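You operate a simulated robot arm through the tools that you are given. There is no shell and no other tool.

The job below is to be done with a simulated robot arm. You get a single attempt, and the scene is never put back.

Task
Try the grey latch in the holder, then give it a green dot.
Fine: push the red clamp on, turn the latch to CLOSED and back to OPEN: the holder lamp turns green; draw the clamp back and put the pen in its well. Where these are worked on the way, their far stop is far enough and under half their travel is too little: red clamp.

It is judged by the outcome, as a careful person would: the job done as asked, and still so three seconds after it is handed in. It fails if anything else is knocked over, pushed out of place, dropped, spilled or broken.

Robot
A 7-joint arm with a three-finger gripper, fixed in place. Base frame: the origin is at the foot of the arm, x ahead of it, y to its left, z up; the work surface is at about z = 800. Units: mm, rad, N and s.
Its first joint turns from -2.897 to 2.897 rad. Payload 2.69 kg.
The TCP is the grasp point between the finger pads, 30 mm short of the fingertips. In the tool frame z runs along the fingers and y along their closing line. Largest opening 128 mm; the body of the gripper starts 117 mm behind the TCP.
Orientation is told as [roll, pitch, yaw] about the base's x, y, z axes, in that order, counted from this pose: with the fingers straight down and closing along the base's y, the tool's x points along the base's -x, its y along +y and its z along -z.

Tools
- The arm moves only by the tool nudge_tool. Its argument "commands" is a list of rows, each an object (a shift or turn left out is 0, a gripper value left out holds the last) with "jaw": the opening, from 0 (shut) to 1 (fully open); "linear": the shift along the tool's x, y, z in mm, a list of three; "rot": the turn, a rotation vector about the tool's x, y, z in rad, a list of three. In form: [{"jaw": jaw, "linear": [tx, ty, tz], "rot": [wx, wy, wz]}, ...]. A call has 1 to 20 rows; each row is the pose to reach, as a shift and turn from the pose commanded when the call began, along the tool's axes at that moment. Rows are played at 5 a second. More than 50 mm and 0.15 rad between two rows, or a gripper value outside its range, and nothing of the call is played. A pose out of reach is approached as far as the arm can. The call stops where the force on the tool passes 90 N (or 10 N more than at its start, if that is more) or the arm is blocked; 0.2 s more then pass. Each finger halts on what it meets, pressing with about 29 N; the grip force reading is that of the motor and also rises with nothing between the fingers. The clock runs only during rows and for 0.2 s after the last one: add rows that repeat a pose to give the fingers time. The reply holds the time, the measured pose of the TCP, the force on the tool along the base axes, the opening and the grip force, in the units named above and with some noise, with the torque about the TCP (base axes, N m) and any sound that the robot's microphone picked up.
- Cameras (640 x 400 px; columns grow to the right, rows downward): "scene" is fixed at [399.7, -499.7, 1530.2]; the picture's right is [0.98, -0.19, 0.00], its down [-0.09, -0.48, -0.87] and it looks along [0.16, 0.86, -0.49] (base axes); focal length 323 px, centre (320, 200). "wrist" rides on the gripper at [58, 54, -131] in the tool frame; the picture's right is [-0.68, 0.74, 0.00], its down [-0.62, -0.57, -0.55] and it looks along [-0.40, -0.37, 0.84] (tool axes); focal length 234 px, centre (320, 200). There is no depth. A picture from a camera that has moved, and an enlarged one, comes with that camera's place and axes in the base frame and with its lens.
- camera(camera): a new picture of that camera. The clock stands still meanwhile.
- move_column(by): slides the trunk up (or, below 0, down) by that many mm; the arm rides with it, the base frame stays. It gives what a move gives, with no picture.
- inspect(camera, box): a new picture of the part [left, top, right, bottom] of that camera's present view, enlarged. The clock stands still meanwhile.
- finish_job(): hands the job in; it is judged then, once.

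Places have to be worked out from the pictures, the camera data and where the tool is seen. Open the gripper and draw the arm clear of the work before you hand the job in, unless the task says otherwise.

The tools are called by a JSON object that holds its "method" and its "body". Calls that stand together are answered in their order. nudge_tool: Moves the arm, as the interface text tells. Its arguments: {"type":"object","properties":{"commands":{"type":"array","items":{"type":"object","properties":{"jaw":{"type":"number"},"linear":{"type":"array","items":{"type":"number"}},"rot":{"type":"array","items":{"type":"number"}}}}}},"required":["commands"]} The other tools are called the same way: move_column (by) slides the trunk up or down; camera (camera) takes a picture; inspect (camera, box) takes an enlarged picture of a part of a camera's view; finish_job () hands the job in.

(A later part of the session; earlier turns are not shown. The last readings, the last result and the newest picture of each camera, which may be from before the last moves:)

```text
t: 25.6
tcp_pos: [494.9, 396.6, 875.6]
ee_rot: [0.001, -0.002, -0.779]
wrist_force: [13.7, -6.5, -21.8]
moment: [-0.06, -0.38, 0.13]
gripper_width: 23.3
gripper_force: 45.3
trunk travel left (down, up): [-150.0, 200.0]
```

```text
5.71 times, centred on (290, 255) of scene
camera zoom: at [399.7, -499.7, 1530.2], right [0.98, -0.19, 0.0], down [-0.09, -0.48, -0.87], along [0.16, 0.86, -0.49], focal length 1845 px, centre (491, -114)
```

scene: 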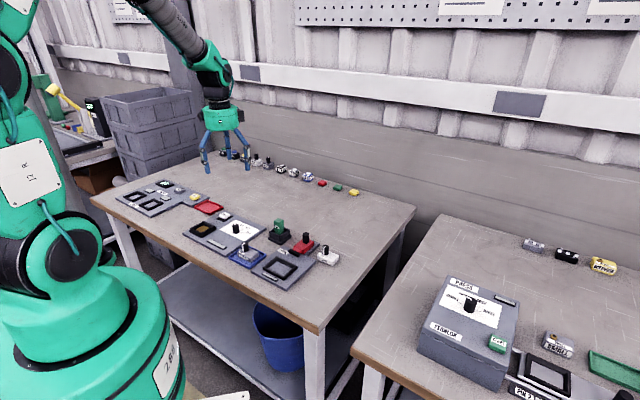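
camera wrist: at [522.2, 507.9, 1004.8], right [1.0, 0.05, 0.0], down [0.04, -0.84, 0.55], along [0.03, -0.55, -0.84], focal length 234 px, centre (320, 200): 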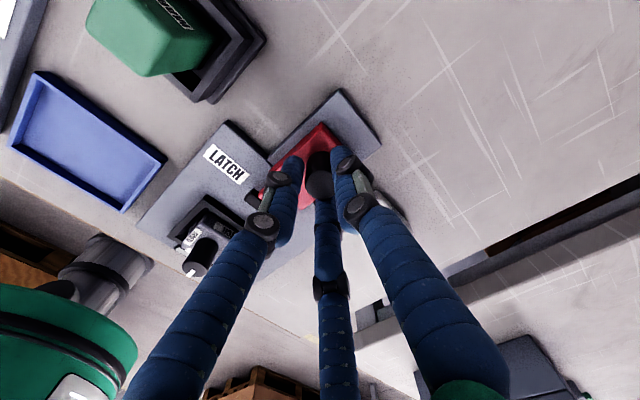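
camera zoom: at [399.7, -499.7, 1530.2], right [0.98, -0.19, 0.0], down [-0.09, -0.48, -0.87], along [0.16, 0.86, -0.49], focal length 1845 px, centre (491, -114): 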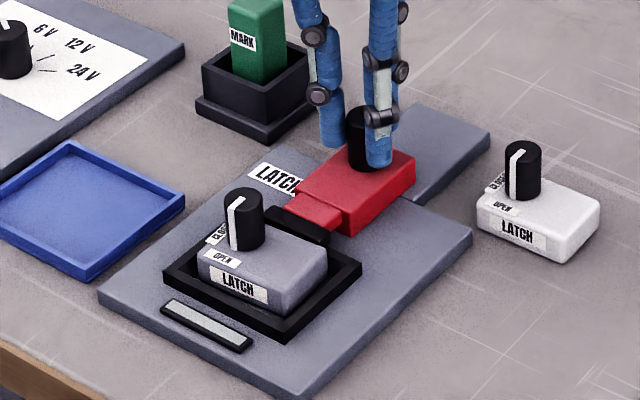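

Jaw is moving over the frame; some side load (≈14 N +n, −22 N z). I'll correct by −1 mm in x, +1 mm down and continue 6 mm.

{"method": "nudge_tool", "body": {"commands": [{"linear": [-1, 0, 0.8]}, {"linear": [-1, -3, 0.8]}, {"linear": [-1, -6, 0.8]}, {"linear": [-1, -6, 0.8]}]}}

{"method": "inspect", "body": {"camera": "scene", "box": [250, 220, 330, 290]}}

```text
t: 26.6
tcp_pos: [493.6, 396.3, 875.0]
ee_rot: [0.004, 0.0, -0.778]
wrist_force: [36.5, 38.6, -32.9]
moment: [1.22, -1.02, 0.69]
gripper_width: 23.2
gripper_force: 45.4
trunk travel left (down, up): [-150.0, 200.0]
```

```text
5.71 times, centred on (290, 255) of scene
camera zoom: at [399.7, -499.7, 1530.2], right [0.98, -0.19, 0.0], down [-0.09, -0.48, -0.87], along [0.16, 0.86, -0.49], focal length 1845 px, centre (491, -114)
```

zoom: 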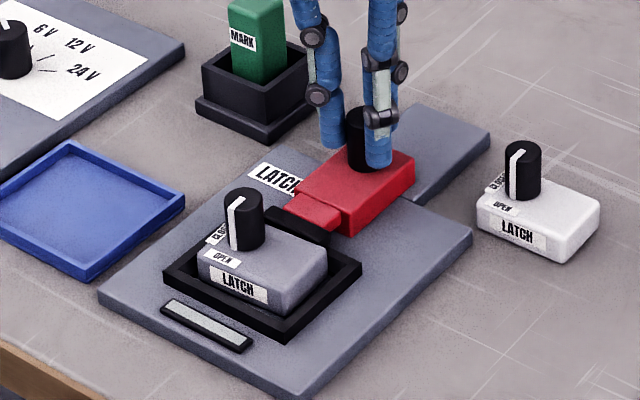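

It stopped at ~53 N resistance along the slide — likely the far stop or the latch face. I'll relax the push and zoom in.

{"method": "nudge_tool", "body": {"commands": [{"linear": [0, 2, 0]}, {"linear": [0, 4, 0.5]}, {"linear": [0, 4, 0.5]}]}}

{"method": "inspect", "body": {"camera": "scene", "box": [268, 235, 312, 270]}}

{"method": "inspect", "body": {"camera": "wrist", "box": [200, 80, 380, 260]}}

```text
t: 27.4
tcp_pos: [494.6, 396.4, 874.3]
ee_rot: [0.002, -0.001, -0.781]
wrist_force: [16.5, 35.2, 5.4]
moment: [0.85, -0.28, 0.38]
gripper_width: 23.2
gripper_force: 44.7
trunk travel left (down, up): [-150.0, 200.0]
```

```text
11.43 times, centred on (290, 252) of scene
camera zoom: at [399.7, -499.7, 1530.2], right [0.98, -0.19, 0.0], down [-0.09, -0.48, -0.87], along [0.16, 0.86, -0.49], focal length 3690 px, centre (663, -400)
```

zoom: 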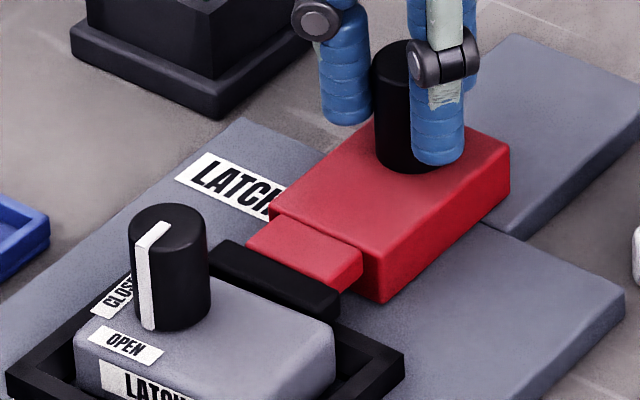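

```text
2.22 times, centred on (290, 170) of wrist
camera zoom: at [490.9, 475.0, 1004.8], right [1.0, 0.05, 0.0], down [0.04, -0.84, 0.55], along [0.03, -0.55, -0.84], focal length 520 px, centre (387, 267)
```

zoom: 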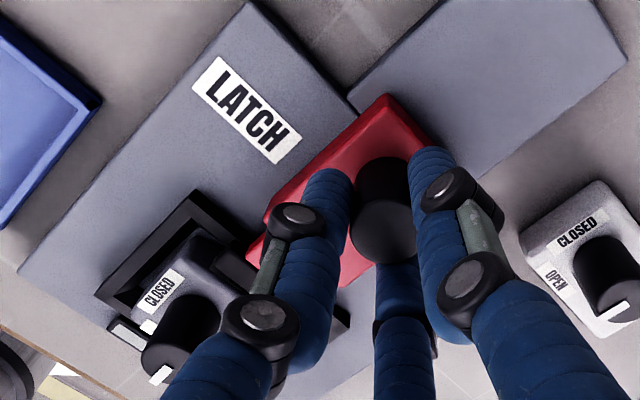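

Jaw is against the latch side. I'll take off a bit more of the residual push, then release and check.

{"method": "nudge_tool", "body": {"commands": [{"linear": [0, 1.5, 0]}, {"linear": [0, 2.5, 0]}, {"linear": [0, 2.5, 0]}]}}

```text
t: 28.2
tcp_pos: [493.4, 396.3, 874.7]
ee_rot: [-0.002, -0.001, -0.779]
wrist_force: [6.3, 18.4, 28.0]
moment: [0.48, -0.09, 0.21]
gripper_width: 23.3
gripper_force: 45.0
trunk travel left (down, up): [-150.0, 200.0]
```

Push is down to ~17 N. Releasing the knob and raising slightly, then checking that the clamp stays and lamp state.

{"method": "nudge_tool", "body": {"commands": [{"jaw": 0.5}, {"jaw": 0.5}, {"jaw": 0.5, "linear": [0, 0, -20]}, {"jaw": 0.5, "linear": [0, 0, -60]}, {"jaw": 0.8, "linear": [0, 0, -100]}, {"jaw": 1.0, "linear": [0, 0, -100]}, {"jaw": 1.0, "linear": [0, 0, -100]}]}}

{"method": "inspect", "body": {"camera": "scene", "box": [250, 220, 340, 290]}}

{"method": "inspect", "body": {"camera": "wrist", "box": [200, 40, 400, 220]}}

```text
t: 29.8
tcp_pos: [497.3, 396.3, 973.8]
ee_rot: [0.0, -0.001, -0.78]
wrist_force: [0.1, -0.5, 0.4]
moment: [-0.02, -0.03, 0.02]
gripper_width: 128.0
gripper_force: 0.0
trunk travel left (down, up): [-150.0, 200.0]
```

```text
5.71 times, centred on (295, 255) of scene
camera zoom: at [399.7, -499.7, 1530.2], right [0.98, -0.19, 0.0], down [-0.09, -0.48, -0.87], along [0.16, 0.86, -0.49], focal length 1845 px, centre (463, -114)
```

zoom: 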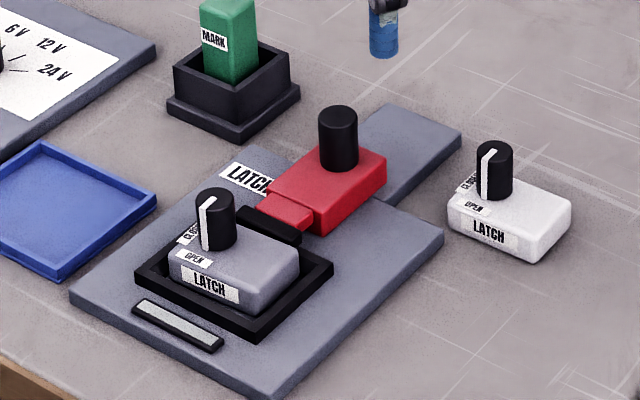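

```text
2.22 times, centred on (300, 130) of wrist
camera zoom: at [492.4, 475.6, 1102.6], right [1.0, 0.05, 0.0], down [0.04, -0.83, 0.55], along [0.03, -0.55, -0.84], focal length 520 px, centre (364, 356)
```

zoom: 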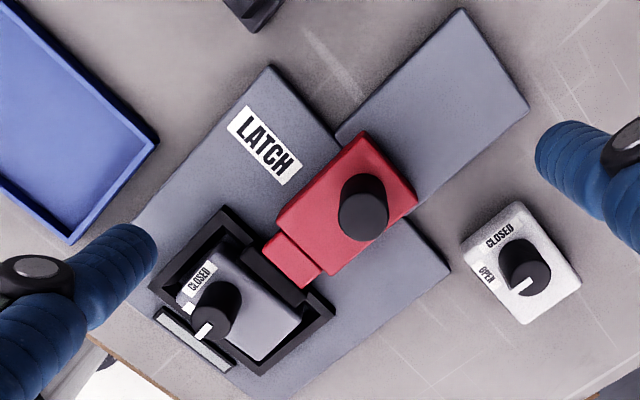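

The clamp is on, jaw touching the latch. Next: move above the latch knob and turn the tool to yaw +0.79, so that the 90° clockwise turn ends at the comfortable yaw −0.78.

{"method": "nudge_tool", "body": {"commands": [{"linear": [1, -9, 0], "rot": [0, 0, -0.143]}, {"linear": [2.4, -18, 0], "rot": [0, 0, -0.286]}, {"linear": [3.5, -27, 0], "rot": [0, 0, -0.428]}, {"linear": [4.7, -36, 0], "rot": [0, 0, -0.571]}, {"linear": [5.9, -45, 0], "rot": [0, 0, -0.714]}, {"linear": [7, -54, 0], "rot": [0, 0, -0.857]}, {"linear": [8.3, -63, 0], "rot": [0, 0, -1.0]}, {"linear": [9.5, -72, 0], "rot": [0, 0, -1.142]}, {"linear": [10.6, -81, 0], "rot": [0, 0, -1.285]}, {"linear": [11.8, -90, 0], "rot": [0, 0, -1.428]}, {"linear": [13, -99.9, 0], "rot": [0, 0, -1.571]}, {"linear": [13, -99.9, 0], "rot": [0, 0, -1.571]}]}}

{"method": "camera", "body": {"camera": "wrist"}}

{"method": "inspect", "body": {"camera": "wrist", "box": [230, 40, 430, 220]}}

```text
t: 32.4
tcp_pos: [414.2, 333.0, 974.7]
ee_rot: [0.001, -0.002, 0.791]
wrist_force: [0.1, -0.6, -0.3]
moment: [-0.01, 0.02, 0.04]
gripper_width: 128.1
gripper_force: 0.1
trunk travel left (down, up): [-150.0, 200.0]
```

```text
taken
camera wrist: at [336.5, 330.0, 1104.1], right [-0.05, 1.0, 0.0], down [0.84, 0.04, 0.55], along [0.55, 0.03, -0.84], focal length 234 px, centre (320, 200)
```

wrist: 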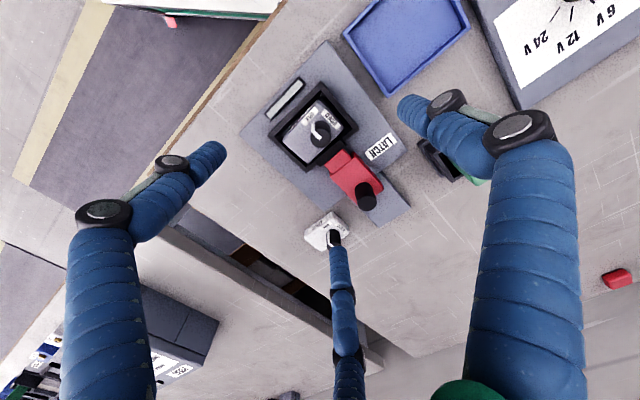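

```text
2.22 times, centred on (330, 130) of wrist
camera zoom: at [336.5, 330.0, 1104.1], right [-0.05, 1.0, 0.0], down [0.84, 0.04, 0.55], along [0.55, 0.03, -0.84], focal length 520 px, centre (298, 356)
```

zoom: 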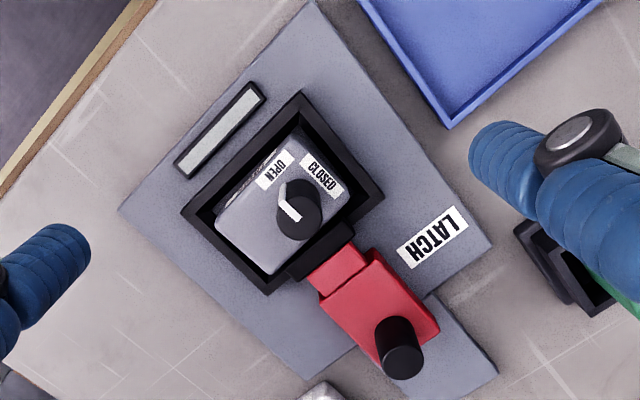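

Reached yaw +0.79; the knob (≈[415.4, 333.8]) is right beneath the TCP. Narrow the jaw, descend to TCP z≈871 and grip the knob.

{"method": "nudge_tool", "body": {"commands": [{"jaw": 0.45, "linear": [0, 0, 20]}, {"linear": [0, 0, 50]}, {"linear": [0, 0, 80]}, {"linear": [0, 0, 97]}, {"linear": [0, 0, 103.5]}, {"linear": [0, 0, 103.5], "jaw": 0.0}, {"linear": [0, 0, 103.5]}, {"linear": [0, 0, 103.5]}]}}

{"method": "inspect", "body": {"camera": "wrist", "box": [240, 80, 420, 240]}}

{"method": "inspect", "body": {"camera": "scene", "box": [250, 210, 330, 280]}}

```text
t: 34.2
tcp_pos: [415.8, 334.6, 870.3]
ee_rot: [0.001, -0.001, 0.791]
wrist_force: [4.0, 3.3, -1.6]
moment: [0.26, -0.24, -0.16]
gripper_width: 20.7
gripper_force: 29.4
trunk travel left (down, up): [-150.0, 200.0]
```

```text
2.50 times, centred on (330, 160) of wrist
camera zoom: at [336.3, 330.7, 999.7], right [-0.05, 1.0, 0.0], down [0.83, 0.04, 0.55], along [0.55, 0.03, -0.84], focal length 585 px, centre (295, 300)
```

zoom: 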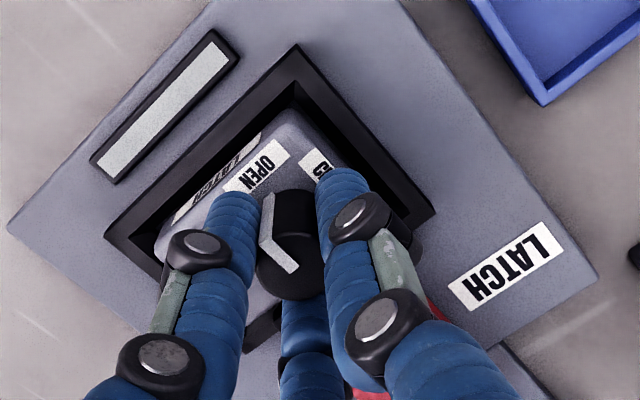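

```text
5.71 times, centred on (290, 245) of scene
camera zoom: at [399.7, -499.7, 1530.2], right [0.98, -0.19, 0.0], down [-0.09, -0.48, -0.87], along [0.16, 0.86, -0.49], focal length 1845 px, centre (491, -57)
```

zoom: 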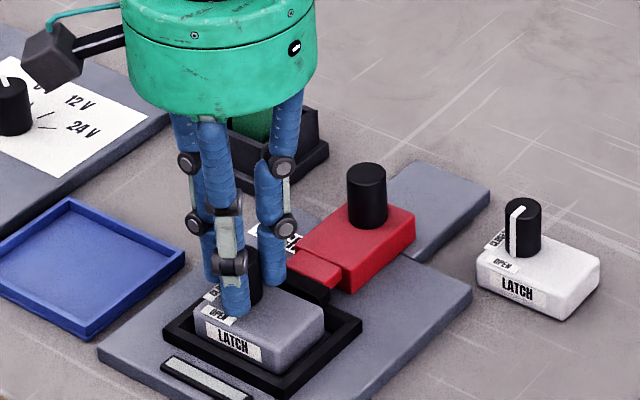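

Knob gripped with low load. Turning clockwise (seen from above) halfway first, watching the torque.

{"method": "nudge_tool", "body": {"commands": [{"rot": [0, 0, 0.1]}, {"rot": [0, 0, 0.2]}, {"rot": [0, 0, 0.3]}, {"rot": [0, 0, 0.4]}, {"rot": [0, 0, 0.5]}, {"rot": [0, 0, 0.6]}, {"rot": [0, 0, 0.7]}, {"rot": [0, 0, 0.8]}, {"rot": [0, 0, 0.8]}]}}

{"method": "inspect", "body": {"camera": "scene", "box": [250, 210, 330, 280]}}

{"method": "inspect", "body": {"camera": "wrist", "box": [240, 80, 420, 240]}}

```text
t: 36.2
tcp_pos: [415.6, 333.8, 869.2]
ee_rot: [0.0, 0.0, -0.011]
wrist_force: [2.2, 3.6, -0.5]
moment: [0.23, -0.12, 0.01]
gripper_width: 20.7
gripper_force: 29.3
trunk travel left (down, up): [-150.0, 200.0]
```

```text
5.71 times, centred on (290, 245) of scene
camera zoom: at [399.7, -499.7, 1530.2], right [0.98, -0.19, 0.0], down [-0.09, -0.48, -0.87], along [0.16, 0.86, -0.49], focal length 1845 px, centre (491, -57)
```

zoom: 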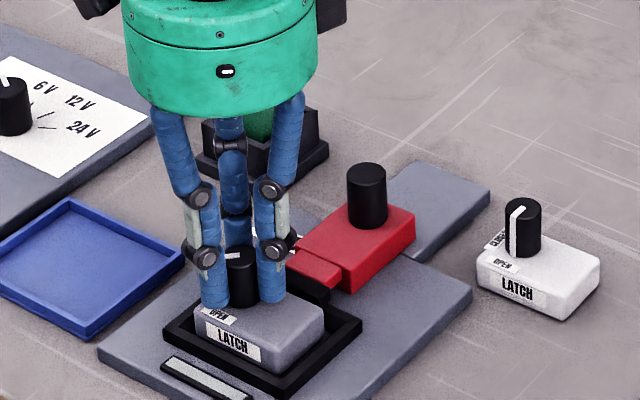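

```text
2.50 times, centred on (330, 160) of wrist
camera zoom: at [357.9, 388.4, 1000.1], right [0.68, 0.73, 0.0], down [0.61, -0.57, 0.55], along [0.4, -0.38, -0.84], focal length 585 px, centre (295, 300)
```

zoom: 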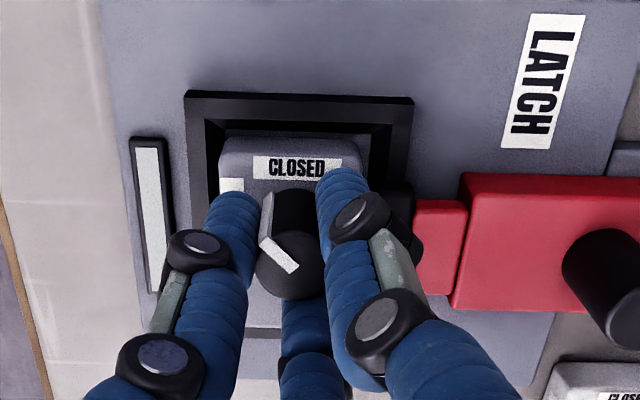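

The knob turns with the gripper. Continue the second half to CLOSED.

{"method": "nudge_tool", "body": {"commands": [{"rot": [0, 0, 0.1]}, {"rot": [0, 0, 0.2]}, {"rot": [0, 0, 0.3]}, {"rot": [0, 0, 0.4]}, {"rot": [0, 0, 0.5]}, {"rot": [0, 0, 0.6]}, {"rot": [0, 0, 0.7]}, {"rot": [0, 0, 0.78]}, {"rot": [0, 0, 0.78]}]}}

{"method": "inspect", "body": {"camera": "scene", "box": [250, 220, 330, 290]}}

{"method": "inspect", "body": {"camera": "wrist", "box": [220, 80, 420, 260]}}

```text
t: 38.2
tcp_pos: [415.0, 332.9, 870.2]
ee_rot: [0.001, 0.0, -0.791]
wrist_force: [0.7, 0.7, -1.0]
moment: [0.13, -0.02, -0.02]
gripper_width: 20.9
gripper_force: 28.9
trunk travel left (down, up): [-150.0, 200.0]
```

```text
5.71 times, centred on (290, 255) of scene
camera zoom: at [399.7, -499.7, 1530.2], right [0.98, -0.19, 0.0], down [-0.09, -0.48, -0.87], along [0.16, 0.86, -0.49], focal length 1845 px, centre (491, -114)
```

zoom: 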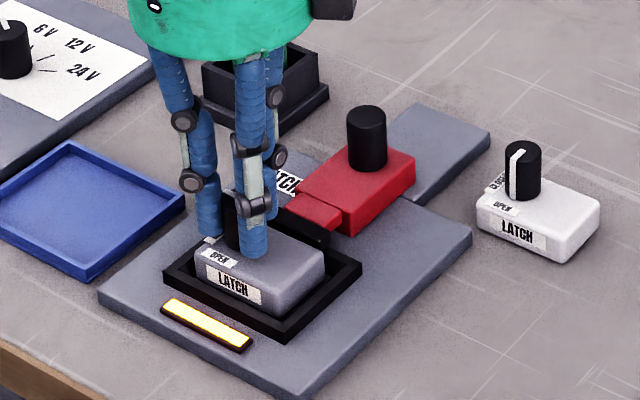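

```text
2.22 times, centred on (320, 170) of wrist
camera zoom: at [413.1, 413.5, 999.8], right [1.0, 0.04, 0.0], down [0.03, -0.84, 0.55], along [0.02, -0.55, -0.84], focal length 520 px, centre (320, 267)
```

zoom: 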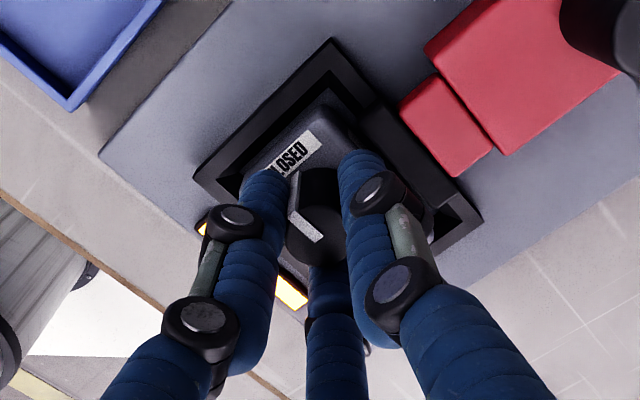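

The lamp turned amber: CLOSED is registered. Now turn back fully to OPEN.

{"method": "nudge_tool", "body": {"commands": [{"rot": [0, 0, -0.1]}, {"rot": [0, 0, -0.2]}, {"rot": [0, 0, -0.3]}, {"rot": [0, 0, -0.4]}, {"rot": [0, 0, -0.5]}, {"rot": [0, 0, -0.6]}, {"rot": [0, 0, -0.7]}, {"rot": [0, 0, -0.8]}, {"rot": [0, 0, -0.9]}, {"rot": [0, 0, -1.0]}, {"rot": [0, 0, -1.1]}, {"rot": [0, 0, -1.2]}, {"rot": [0, 0, -1.3]}, {"rot": [0, 0, -1.4]}, {"rot": [0, 0, -1.5]}, {"rot": [0, 0, -1.58]}, {"rot": [0, 0, -1.58]}]}}

{"method": "inspect", "body": {"camera": "scene", "box": [250, 220, 330, 290]}}

{"method": "inspect", "body": {"camera": "wrist", "box": [220, 80, 420, 260]}}

```text
t: 41.8
tcp_pos: [415.8, 334.1, 871.0]
ee_rot: [-0.001, 0.0, 0.791]
wrist_force: [2.4, 3.0, 0.8]
moment: [0.19, -0.07, -0.1]
gripper_width: 20.6
gripper_force: 28.7
trunk travel left (down, up): [-150.0, 200.0]
```

```text
5.71 times, centred on (290, 255) of scene
camera zoom: at [399.7, -499.7, 1530.2], right [0.98, -0.19, 0.0], down [-0.09, -0.48, -0.87], along [0.16, 0.86, -0.49], focal length 1845 px, centre (491, -114)
```

zoom: 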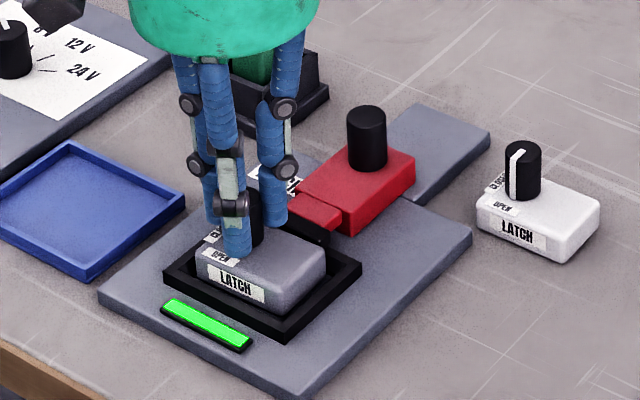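

```text
2.22 times, centred on (320, 170) of wrist
camera zoom: at [337.1, 330.7, 1000.6], right [-0.05, 1.0, 0.0], down [0.83, 0.04, 0.55], along [0.55, 0.03, -0.84], focal length 520 px, centre (320, 267)
```

zoom: 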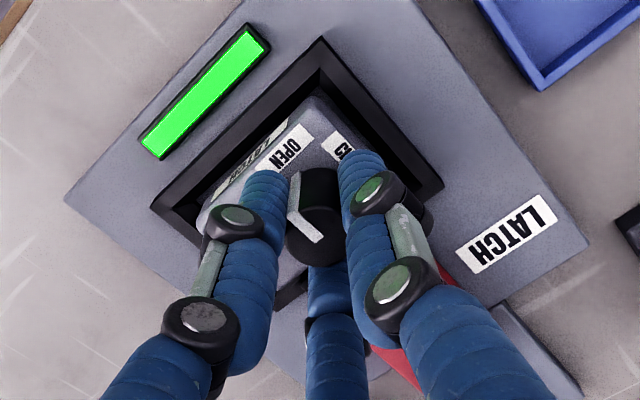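

Lamp is green — the test passed. Release the knob, rise, and go look at the pen from above.

{"method": "nudge_tool", "body": {"commands": [{"jaw": 0.45}, {"jaw": 0.45}, {"jaw": 0.45, "linear": [0, 0, -30]}, {"jaw": 0.45, "linear": [0, 0, -75]}, {"jaw": 1.0, "linear": [0, 0, -120]}, {"linear": [-28, 21, -140]}, {"linear": [-56, 42, -140]}, {"linear": [-84, 63, -140]}, {"linear": [-113, 85, -140]}, {"linear": [-143, 108, -140]}, {"linear": [-143, 108, -140]}]}}

{"method": "camera", "body": {"camera": "wrist"}}

{"method": "inspect", "body": {"camera": "wrist", "box": [230, 40, 430, 220]}}

{"method": "inspect", "body": {"camera": "scene", "box": [250, 200, 330, 290]}}

```text
t: 44.2
tcp_pos: [441.0, 514.8, 1012.1]
ee_rot: [-0.001, 0.003, 0.791]
wrist_force: [0.2, 1.1, 0.4]
moment: [-0.09, 0.0, 0.04]
gripper_width: 127.9
gripper_force: 0.1
trunk travel left (down, up): [-150.0, 200.0]
```

```text
taken
camera wrist: at [362.1, 511.2, 1141.6], right [-0.05, 1.0, 0.0], down [0.84, 0.04, 0.55], along [0.55, 0.03, -0.84], focal length 234 px, centre (320, 200)
```

wrist: 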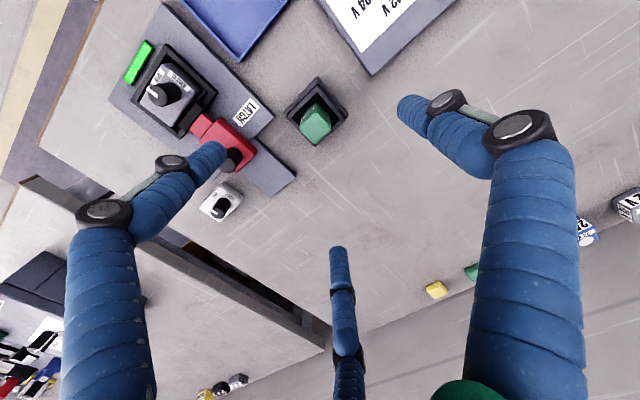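

```text
2.22 times, centred on (330, 130) of wrist
camera zoom: at [362.1, 511.2, 1141.6], right [-0.05, 1.0, 0.0], down [0.84, 0.04, 0.55], along [0.55, 0.03, -0.84], focal length 520 px, centre (298, 356)
```

zoom: 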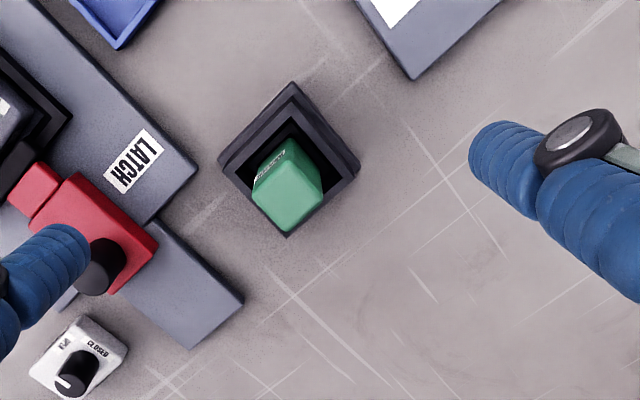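

```text
4.44 times, centred on (290, 245) of scene
camera zoom: at [399.7, -499.7, 1530.2], right [0.98, -0.19, 0.0], down [-0.09, -0.48, -0.87], along [0.16, 0.86, -0.49], focal length 1435 px, centre (453, 0)
```

zoom: 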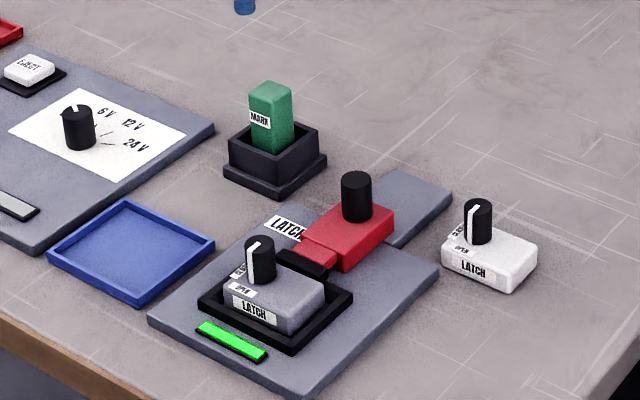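

The pen is a ~25 mm square block, top near [440, 509.5, ~875–882]. I need more precise numbers, so I'll zoom in on it from both cameras.

{"method": "inspect", "body": {"camera": "wrist", "box": [280, 70, 360, 150]}}

{"method": "inspect", "body": {"camera": "scene", "box": [260, 210, 300, 250]}}

```text
5.00 times, centred on (320, 110) of wrist
camera zoom: at [362.1, 511.2, 1141.6], right [-0.05, 1.0, 0.0], down [0.84, 0.04, 0.55], along [0.55, 0.03, -0.84], focal length 1171 px, centre (320, 650)
```

zoom: 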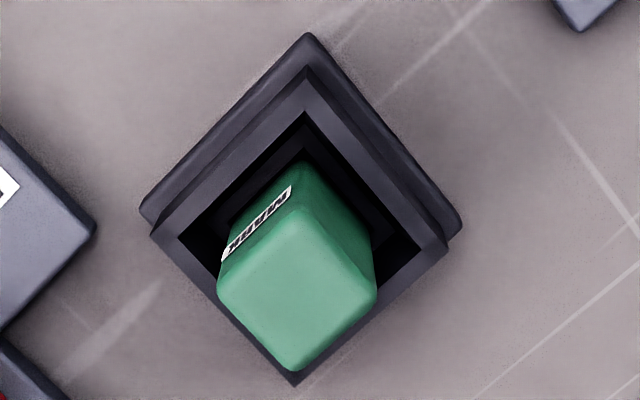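

```text
10.00 times, centred on (280, 230) of scene
camera zoom: at [399.7, -499.7, 1530.2], right [0.98, -0.19, 0.0], down [-0.09, -0.48, -0.87], along [0.16, 0.86, -0.49], focal length 3229 px, centre (720, -100)
```

zoom: 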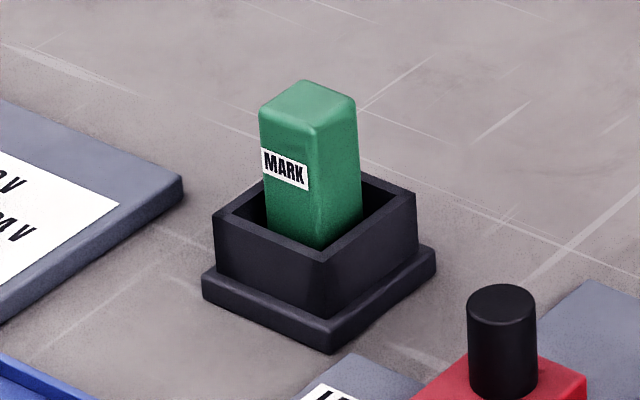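

Well rim centre ≈[437.3, 510, 837], pen top ≈[437.3, 509.6, 882.5], centred and upright. Descend with jaw ~60 mm so tips stop ~7 mm above the rim, then grip.

{"method": "nudge_tool", "body": {"commands": [{"jaw": 0.5, "linear": [6.2, -0.5, 0]}, {"linear": [6.2, -0.5, 40]}, {"linear": [6.2, -0.5, 80]}, {"linear": [6.2, -0.5, 115]}, {"linear": [6.2, -0.5, 132]}, {"linear": [6.2, -0.5, 138]}, {"linear": [6.2, -0.5, 138]}]}}

{"method": "inspect", "body": {"camera": "wrist", "box": [240, 80, 420, 240]}}

{"method": "inspect", "body": {"camera": "scene", "box": [250, 190, 310, 250]}}

```text
t: 45.8
tcp_pos: [434.4, 507.0, 872.4]
ee_rot: [-0.001, 0.001, 0.791]
wrist_force: [-0.2, 0.4, -1.1]
moment: [0.0, -0.03, 0.01]
gripper_width: 64.2
gripper_force: 0.2
trunk travel left (down, up): [-150.0, 200.0]
```

```text
2.50 times, centred on (330, 160) of wrist
camera zoom: at [355.9, 503.2, 1001.7], right [-0.05, 1.0, 0.0], down [0.84, 0.04, 0.55], along [0.55, 0.03, -0.84], focal length 585 px, centre (295, 300)
```

zoom: 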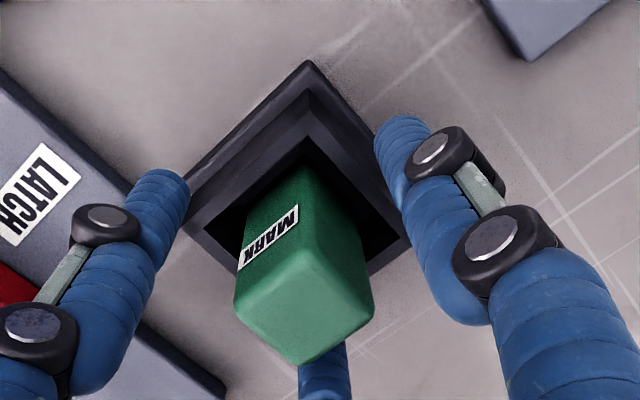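

```text
6.67 times, centred on (280, 220) of scene
camera zoom: at [399.7, -499.7, 1530.2], right [0.98, -0.19, 0.0], down [-0.09, -0.48, -0.87], along [0.16, 0.86, -0.49], focal length 2153 px, centre (587, 67)
```

zoom: 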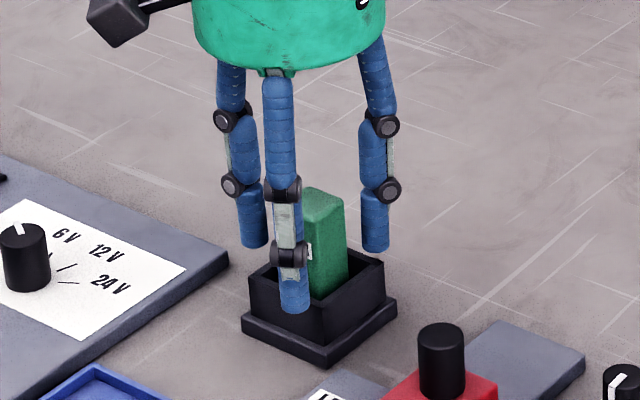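

Fingers straddle the pen; it's ~2 mm toward +y of the TCP. Correct and grip.

{"method": "nudge_tool", "body": {"commands": [{"linear": [-1.5, 1.6, 0]}, {"linear": [-1.5, 1.6, 0]}, {"linear": [-1.5, 1.6, 0], "jaw": 0.0}, {"linear": [-1.5, 1.6, 0]}, {"linear": [-1.5, 1.6, 0]}]}}

{"method": "inspect", "body": {"camera": "wrist", "box": [240, 80, 420, 240]}}

{"method": "inspect", "body": {"camera": "scene", "box": [250, 190, 310, 250]}}

```text
t: 47.0
tcp_pos: [435.1, 509.6, 871.5]
ee_rot: [0.0, -0.001, 0.792]
wrist_force: [1.5, 1.2, -0.6]
moment: [0.06, -0.08, 0.05]
gripper_width: 32.9
gripper_force: 29.3
trunk travel left (down, up): [-150.0, 200.0]
```

```text
2.50 times, centred on (330, 160) of wrist
camera zoom: at [356.0, 506.0, 1001.7], right [-0.05, 1.0, 0.0], down [0.84, 0.04, 0.55], along [0.55, 0.03, -0.84], focal length 585 px, centre (295, 300)
```

zoom: 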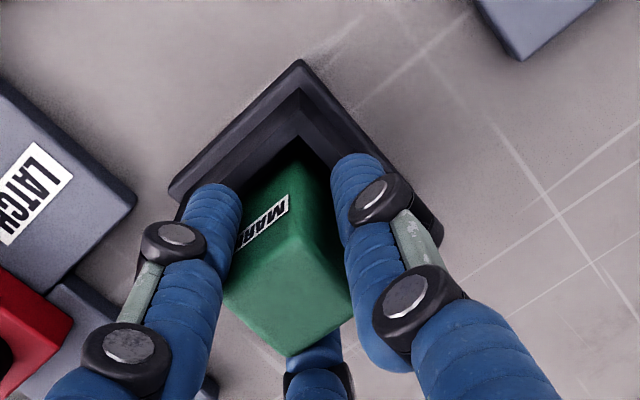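

```text
6.67 times, centred on (280, 220) of scene
camera zoom: at [399.7, -499.7, 1530.2], right [0.98, -0.19, 0.0], down [-0.09, -0.48, -0.87], along [0.16, 0.86, -0.49], focal length 2153 px, centre (587, 67)
```

zoom: 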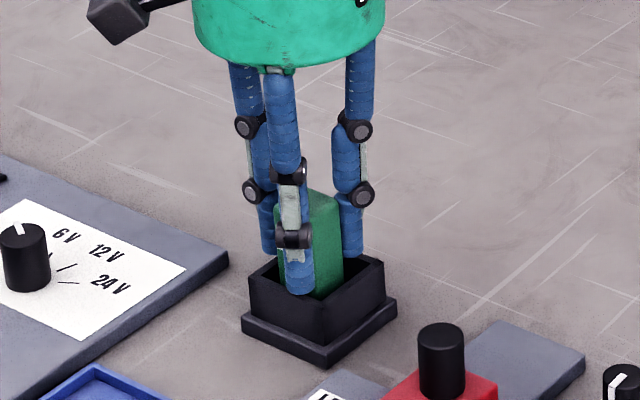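

Grip reads 32.9 mm (fingers on the block's faces/corners). I'll lift slowly a little and check that the pen comes along upright.

{"method": "nudge_tool", "body": {"commands": [{"linear": [0, 0, -4]}, {"linear": [0, 0, -8]}, {"linear": [0, 0, -12]}, {"linear": [0, 0, -12]}]}}

{"method": "inspect", "body": {"camera": "wrist", "box": [240, 80, 420, 240]}}

{"method": "inspect", "body": {"camera": "scene", "box": [260, 200, 300, 240]}}

```text
t: 48.0
tcp_pos: [435.0, 509.0, 883.9]
ee_rot: [-0.001, 0.0, 0.79]
wrist_force: [-0.3, 0.2, -1.4]
moment: [-0.02, 0.0, 0.0]
gripper_width: 32.6
gripper_force: 28.8
trunk travel left (down, up): [-150.0, 200.0]
```

```text
2.50 times, centred on (330, 160) of wrist
camera zoom: at [356.0, 505.6, 1013.8], right [-0.05, 1.0, 0.0], down [0.84, 0.04, 0.55], along [0.55, 0.03, -0.84], focal length 585 px, centre (295, 300)
```

zoom: 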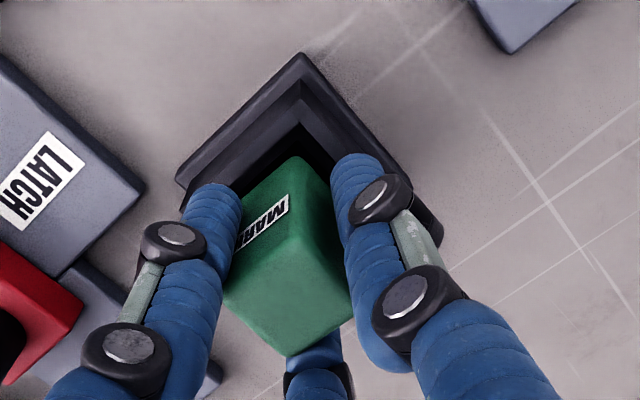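

```text
10.00 times, centred on (280, 220) of scene
camera zoom: at [399.7, -499.7, 1530.2], right [0.98, -0.19, 0.0], down [-0.09, -0.48, -0.87], along [0.16, 0.86, -0.49], focal length 3229 px, centre (720, 0)
```

zoom: 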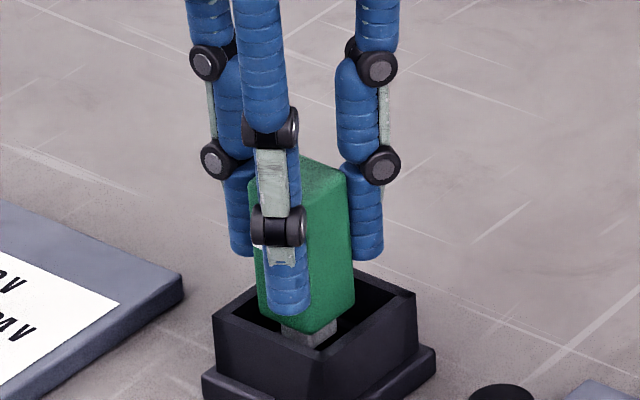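

Pen lifted upright with its grey tip visible below. Raise further and check the tip geometry.

{"method": "nudge_tool", "body": {"commands": [{"linear": [0, 0, -20]}, {"linear": [0, 0, -45]}, {"linear": [0, 0, -75]}, {"linear": [0, 0, -75]}]}}

{"method": "inspect", "body": {"camera": "scene", "box": [255, 180, 305, 240]}}

{"method": "inspect", "body": {"camera": "wrist", "box": [240, 80, 420, 240]}}

```text
t: 49.0
tcp_pos: [433.2, 507.7, 957.3]
ee_rot: [0.0, 0.0, 0.79]
wrist_force: [-0.7, -0.6, 0.3]
moment: [0.0, 0.0, 0.01]
gripper_width: 32.6
gripper_force: 29.1
trunk travel left (down, up): [-150.0, 200.0]
```

```text
6.67 times, centred on (280, 210) of scene
camera zoom: at [399.7, -499.7, 1530.2], right [0.98, -0.19, 0.0], down [-0.09, -0.48, -0.87], along [0.16, 0.86, -0.49], focal length 2153 px, centre (587, 133)
```

zoom: 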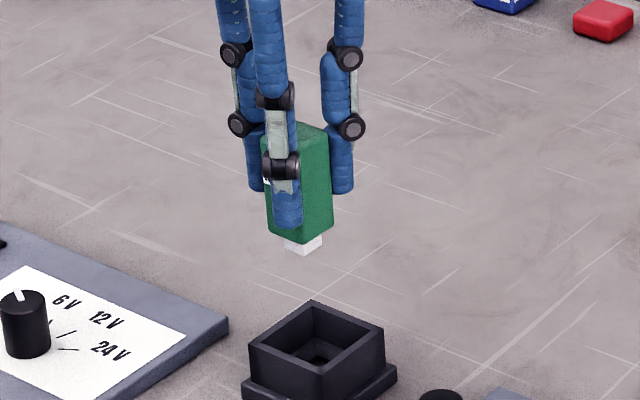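

```text
2.50 times, centred on (330, 160) of wrist
camera zoom: at [355.1, 505.3, 1087.7], right [-0.05, 1.0, 0.0], down [0.84, 0.04, 0.55], along [0.55, 0.03, -0.84], focal length 585 px, centre (295, 300)
```

zoom: 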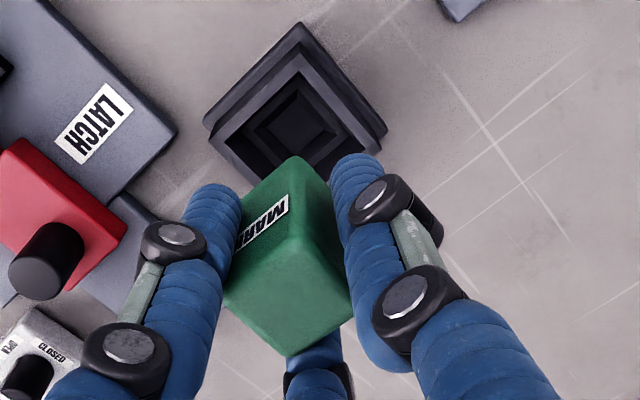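

Pen tip is ~58 mm below the TCP. I'll carry it to above the free end of the latch, turning the tool to yaw ≈ −0.26 so that no finger points toward the latch knob.

{"method": "nudge_tool", "body": {"commands": [{"linear": [17, -18, 0], "rot": [0, 0, 0.13]}, {"linear": [34, -36, 0], "rot": [0, 0, 0.26]}, {"linear": [51, -54, 0], "rot": [0, 0, 0.39]}, {"linear": [68, -71, 0], "rot": [0, 0, 0.52]}, {"linear": [85, -89, 0], "rot": [0, 0, 0.65]}, {"linear": [102, -107, 0], "rot": [0, 0, 0.79]}, {"linear": [119, -125, 0], "rot": [0, 0, 0.92]}, {"linear": [135.9, -142.7, 0], "rot": [0, 0, 1.05]}, {"linear": [135.9, -142.7, 0], "rot": [0, 0, 1.05]}]}}

{"method": "inspect", "body": {"camera": "wrist", "box": [220, 60, 420, 240]}}

{"method": "inspect", "body": {"camera": "scene", "box": [255, 200, 325, 290]}}

```text
t: 51.0
tcp_pos: [441.0, 310.6, 959.8]
ee_rot: [-0.001, 0.0, -0.26]
wrist_force: [0.4, -0.2, -1.0]
moment: [0.04, 0.02, 0.01]
gripper_width: 32.4
gripper_force: 28.7
trunk travel left (down, up): [-150.0, 200.0]
```

```text
2.22 times, centred on (320, 150) of wrist
camera zoom: at [398.4, 377.2, 1089.3], right [0.84, 0.54, 0.0], down [0.45, -0.71, 0.55], along [0.29, -0.46, -0.84], focal length 520 px, centre (320, 311)
```

zoom: 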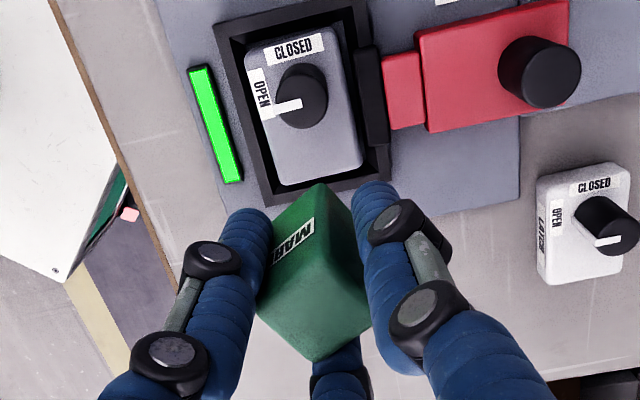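

```text
4.44 times, centred on (290, 245) of scene
camera zoom: at [399.7, -499.7, 1530.2], right [0.98, -0.19, 0.0], down [-0.09, -0.48, -0.87], along [0.16, 0.86, -0.49], focal length 1435 px, centre (453, 0)
```

zoom: 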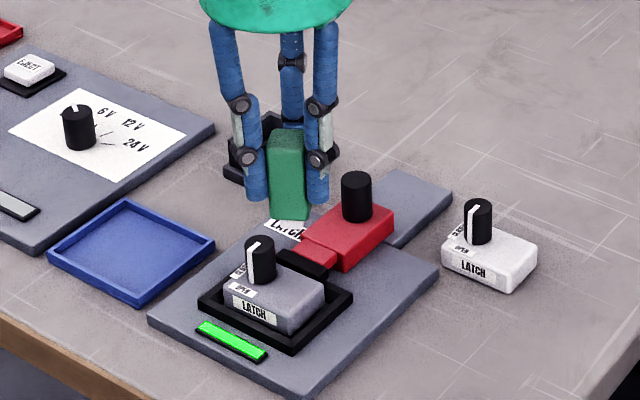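

Now lower toward the latch (tip to ~15–20 mm above it) and check alignment.

{"method": "nudge_tool", "body": {"commands": [{"linear": [0, 0, 20]}, {"linear": [0, 0, 35]}, {"linear": [0, 0, 48]}, {"linear": [0, 0, 48]}]}}

{"method": "inspect", "body": {"camera": "scene", "box": [260, 225, 320, 280]}}

{"method": "inspect", "body": {"camera": "wrist", "box": [220, 60, 420, 240]}}

```text
t: 52.0
tcp_pos: [441.3, 310.7, 911.6]
ee_rot: [0.0, -0.001, -0.259]
wrist_force: [0.9, 1.4, 0.0]
moment: [-0.03, 0.05, -0.04]
gripper_width: 32.7
gripper_force: 29.1
trunk travel left (down, up): [-150.0, 200.0]
```

```text
7.27 times, centred on (290, 252) of scene
camera zoom: at [399.7, -499.7, 1530.2], right [0.98, -0.19, 0.0], down [-0.09, -0.48, -0.87], along [0.16, 0.86, -0.49], focal length 2348 px, centre (538, -182)
```

zoom: 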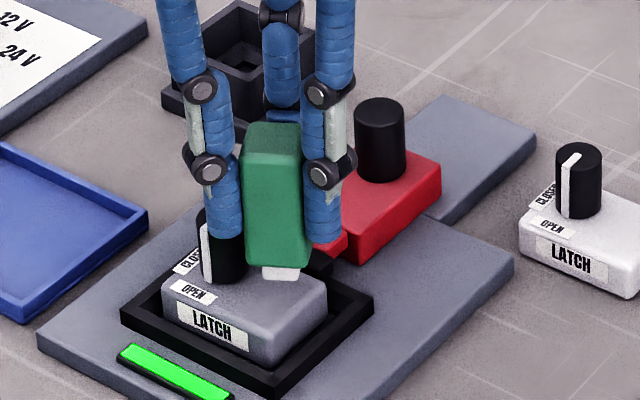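

```text
2.22 times, centred on (320, 150) of wrist
camera zoom: at [398.8, 378.5, 1039.8], right [0.84, 0.54, 0.0], down [0.45, -0.7, 0.55], along [0.3, -0.46, -0.84], focal length 520 px, centre (320, 311)
```

zoom: 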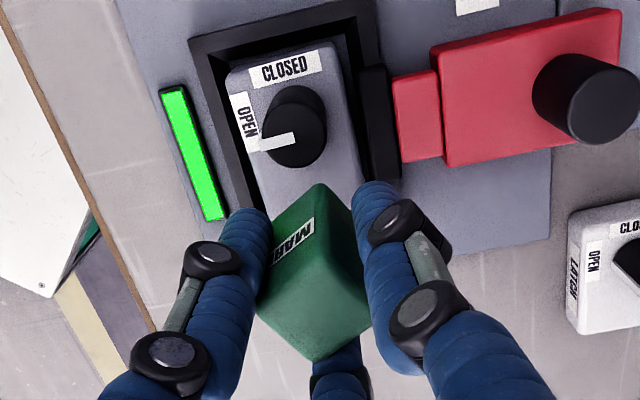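

Pen axis ≈[439, 313], tip ≈z 846, i.e. ~31 mm from the knob along the latch. I'll shift 2 mm toward the knob and lower 11 mm, then go in fine steps.

{"method": "nudge_tool", "body": {"commands": [{"linear": [1.7, 1.0, 0]}, {"linear": [1.7, 1.0, 4]}, {"linear": [1.7, 1.0, 8]}, {"linear": [1.7, 1.0, 11]}, {"linear": [1.7, 1.0, 11]}]}}

{"method": "inspect", "body": {"camera": "scene", "box": [265, 235, 310, 275]}}

```text
t: 53.2
tcp_pos: [440.7, 313.4, 901.0]
ee_rot: [0.0, 0.001, -0.26]
wrist_force: [0.6, 0.5, -2.0]
moment: [-0.04, 0.02, -0.02]
gripper_width: 32.6
gripper_force: 29.8
trunk travel left (down, up): [-150.0, 200.0]
```

```text
10.00 times, centred on (288, 255) of scene
camera zoom: at [399.7, -499.7, 1530.2], right [0.98, -0.19, 0.0], down [-0.09, -0.48, -0.87], along [0.16, 0.86, -0.49], focal length 3229 px, centre (645, -350)
```

zoom: 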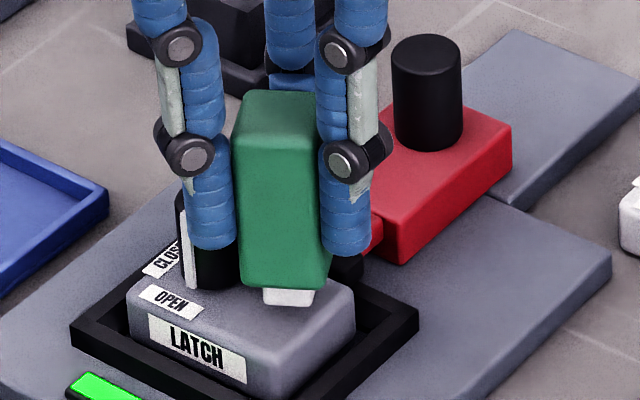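

Alignment over the free end of the latch top looks right. Fine descent: 3 mm, then check force.

{"method": "nudge_tool", "body": {"commands": [{"linear": [0, 0, 1]}, {"linear": [0, 0, 2]}, {"linear": [0, 0, 3]}, {"linear": [0, 0, 3]}]}}

{"method": "inspect", "body": {"camera": "scene", "box": [265, 235, 310, 275]}}

```text
t: 54.2
tcp_pos: [440.0, 313.8, 898.0]
ee_rot: [0.0, 0.0, -0.261]
wrist_force: [-0.4, 1.0, -0.5]
moment: [0.02, 0.02, -0.01]
gripper_width: 32.8
gripper_force: 29.3
trunk travel left (down, up): [-150.0, 200.0]
```

```text
10.00 times, centred on (288, 255) of scene
camera zoom: at [399.7, -499.7, 1530.2], right [0.98, -0.19, 0.0], down [-0.09, -0.48, -0.87], along [0.16, 0.86, -0.49], focal length 3229 px, centre (645, -350)
```

zoom: 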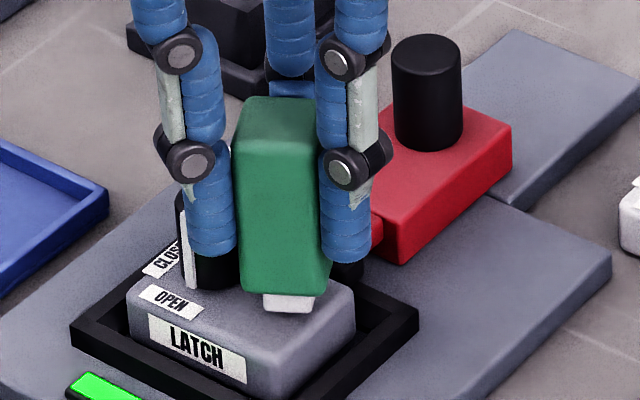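

No contact yet. Continue 3 mm more in 1 mm steps.

{"method": "nudge_tool", "body": {"commands": [{"linear": [0, 0, 1]}, {"linear": [0, 0, 2]}, {"linear": [0, 0, 3]}, {"linear": [0, 0, 3]}]}}

{"method": "inspect", "body": {"camera": "scene", "box": [265, 235, 310, 275]}}

```text
t: 55.2
tcp_pos: [440.4, 314.0, 893.6]
ee_rot: [0.0, 0.0, -0.26]
wrist_force: [-0.2, 0.4, -1.5]
moment: [0.02, -0.02, 0.01]
gripper_width: 32.6
gripper_force: 29.1
trunk travel left (down, up): [-150.0, 200.0]
```

```text
10.00 times, centred on (288, 255) of scene
camera zoom: at [399.7, -499.7, 1530.2], right [0.98, -0.19, 0.0], down [-0.09, -0.48, -0.87], along [0.16, 0.86, -0.49], focal length 3229 px, centre (645, -350)
```

zoom: 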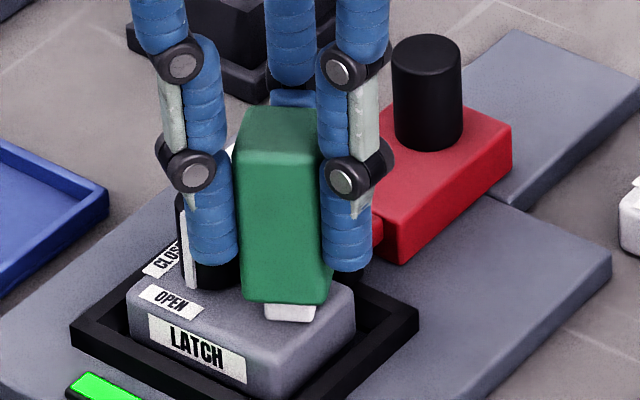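

Still no contact; continue 2 mm.

{"method": "nudge_tool", "body": {"commands": [{"linear": [0, 0, 1]}, {"linear": [0, 0, 2]}, {"linear": [0, 0, 2]}]}}

{"method": "inspect", "body": {"camera": "scene", "box": [265, 235, 310, 275]}}

```text
t: 56.0
tcp_pos: [439.8, 312.3, 894.2]
ee_rot: [0.002, 0.0, -0.26]
wrist_force: [-0.4, -2.4, 11.3]
moment: [-0.07, 0.04, 0.0]
gripper_width: 32.6
gripper_force: 29.0
trunk travel left (down, up): [-150.0, 200.0]
```

```text
10.00 times, centred on (288, 255) of scene
camera zoom: at [399.7, -499.7, 1530.2], right [0.98, -0.19, 0.0], down [-0.09, -0.48, -0.87], along [0.16, 0.86, -0.49], focal length 3229 px, centre (645, -350)
```

zoom: 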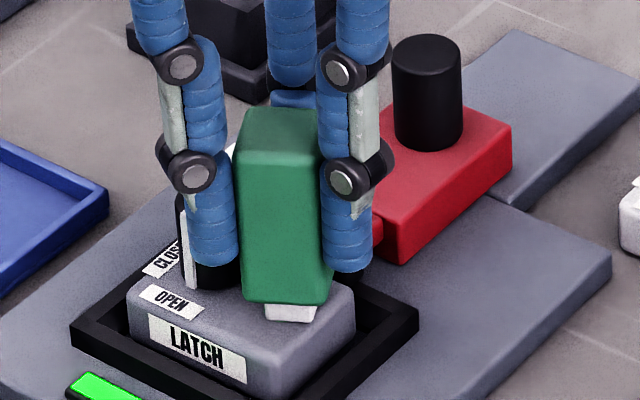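

Contact with ~12 N on the latch top. Lift straight up and look for the dot.

{"method": "nudge_tool", "body": {"commands": [{"linear": [0, 0, 0]}, {"linear": [0, 0, -5]}, {"linear": [0, 0, -20]}, {"linear": [0, 0, -45]}, {"linear": [0, 0, -70]}, {"linear": [0, 0, -70]}]}}

{"method": "inspect", "body": {"camera": "scene", "box": [260, 235, 320, 285]}}

{"method": "inspect", "body": {"camera": "wrist", "box": [220, 60, 420, 240]}}

```text
t: 57.4
tcp_pos: [438.1, 311.8, 963.1]
ee_rot: [0.0, 0.001, -0.26]
wrist_force: [-0.1, -0.2, 0.0]
moment: [0.01, -0.02, 0.0]
gripper_width: 32.6
gripper_force: 28.9
trunk travel left (down, up): [-150.0, 200.0]
```

```text
8.00 times, centred on (290, 260) of scene
camera zoom: at [399.7, -499.7, 1530.2], right [0.98, -0.19, 0.0], down [-0.09, -0.48, -0.87], along [0.16, 0.86, -0.49], focal length 2583 px, centre (560, -280)
```

zoom: 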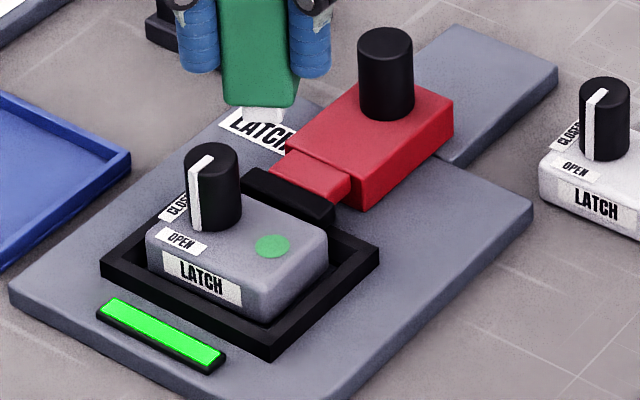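

```text
2.22 times, centred on (320, 150) of wrist
camera zoom: at [396.4, 379.4, 1092.5], right [0.84, 0.54, 0.0], down [0.45, -0.7, 0.55], along [0.3, -0.46, -0.84], focal length 520 px, centre (320, 311)
```

zoom: 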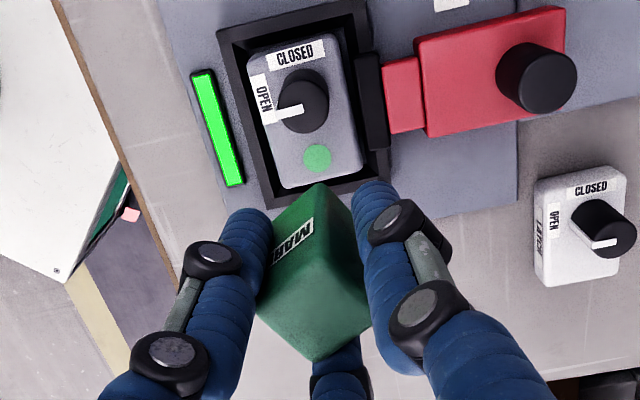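

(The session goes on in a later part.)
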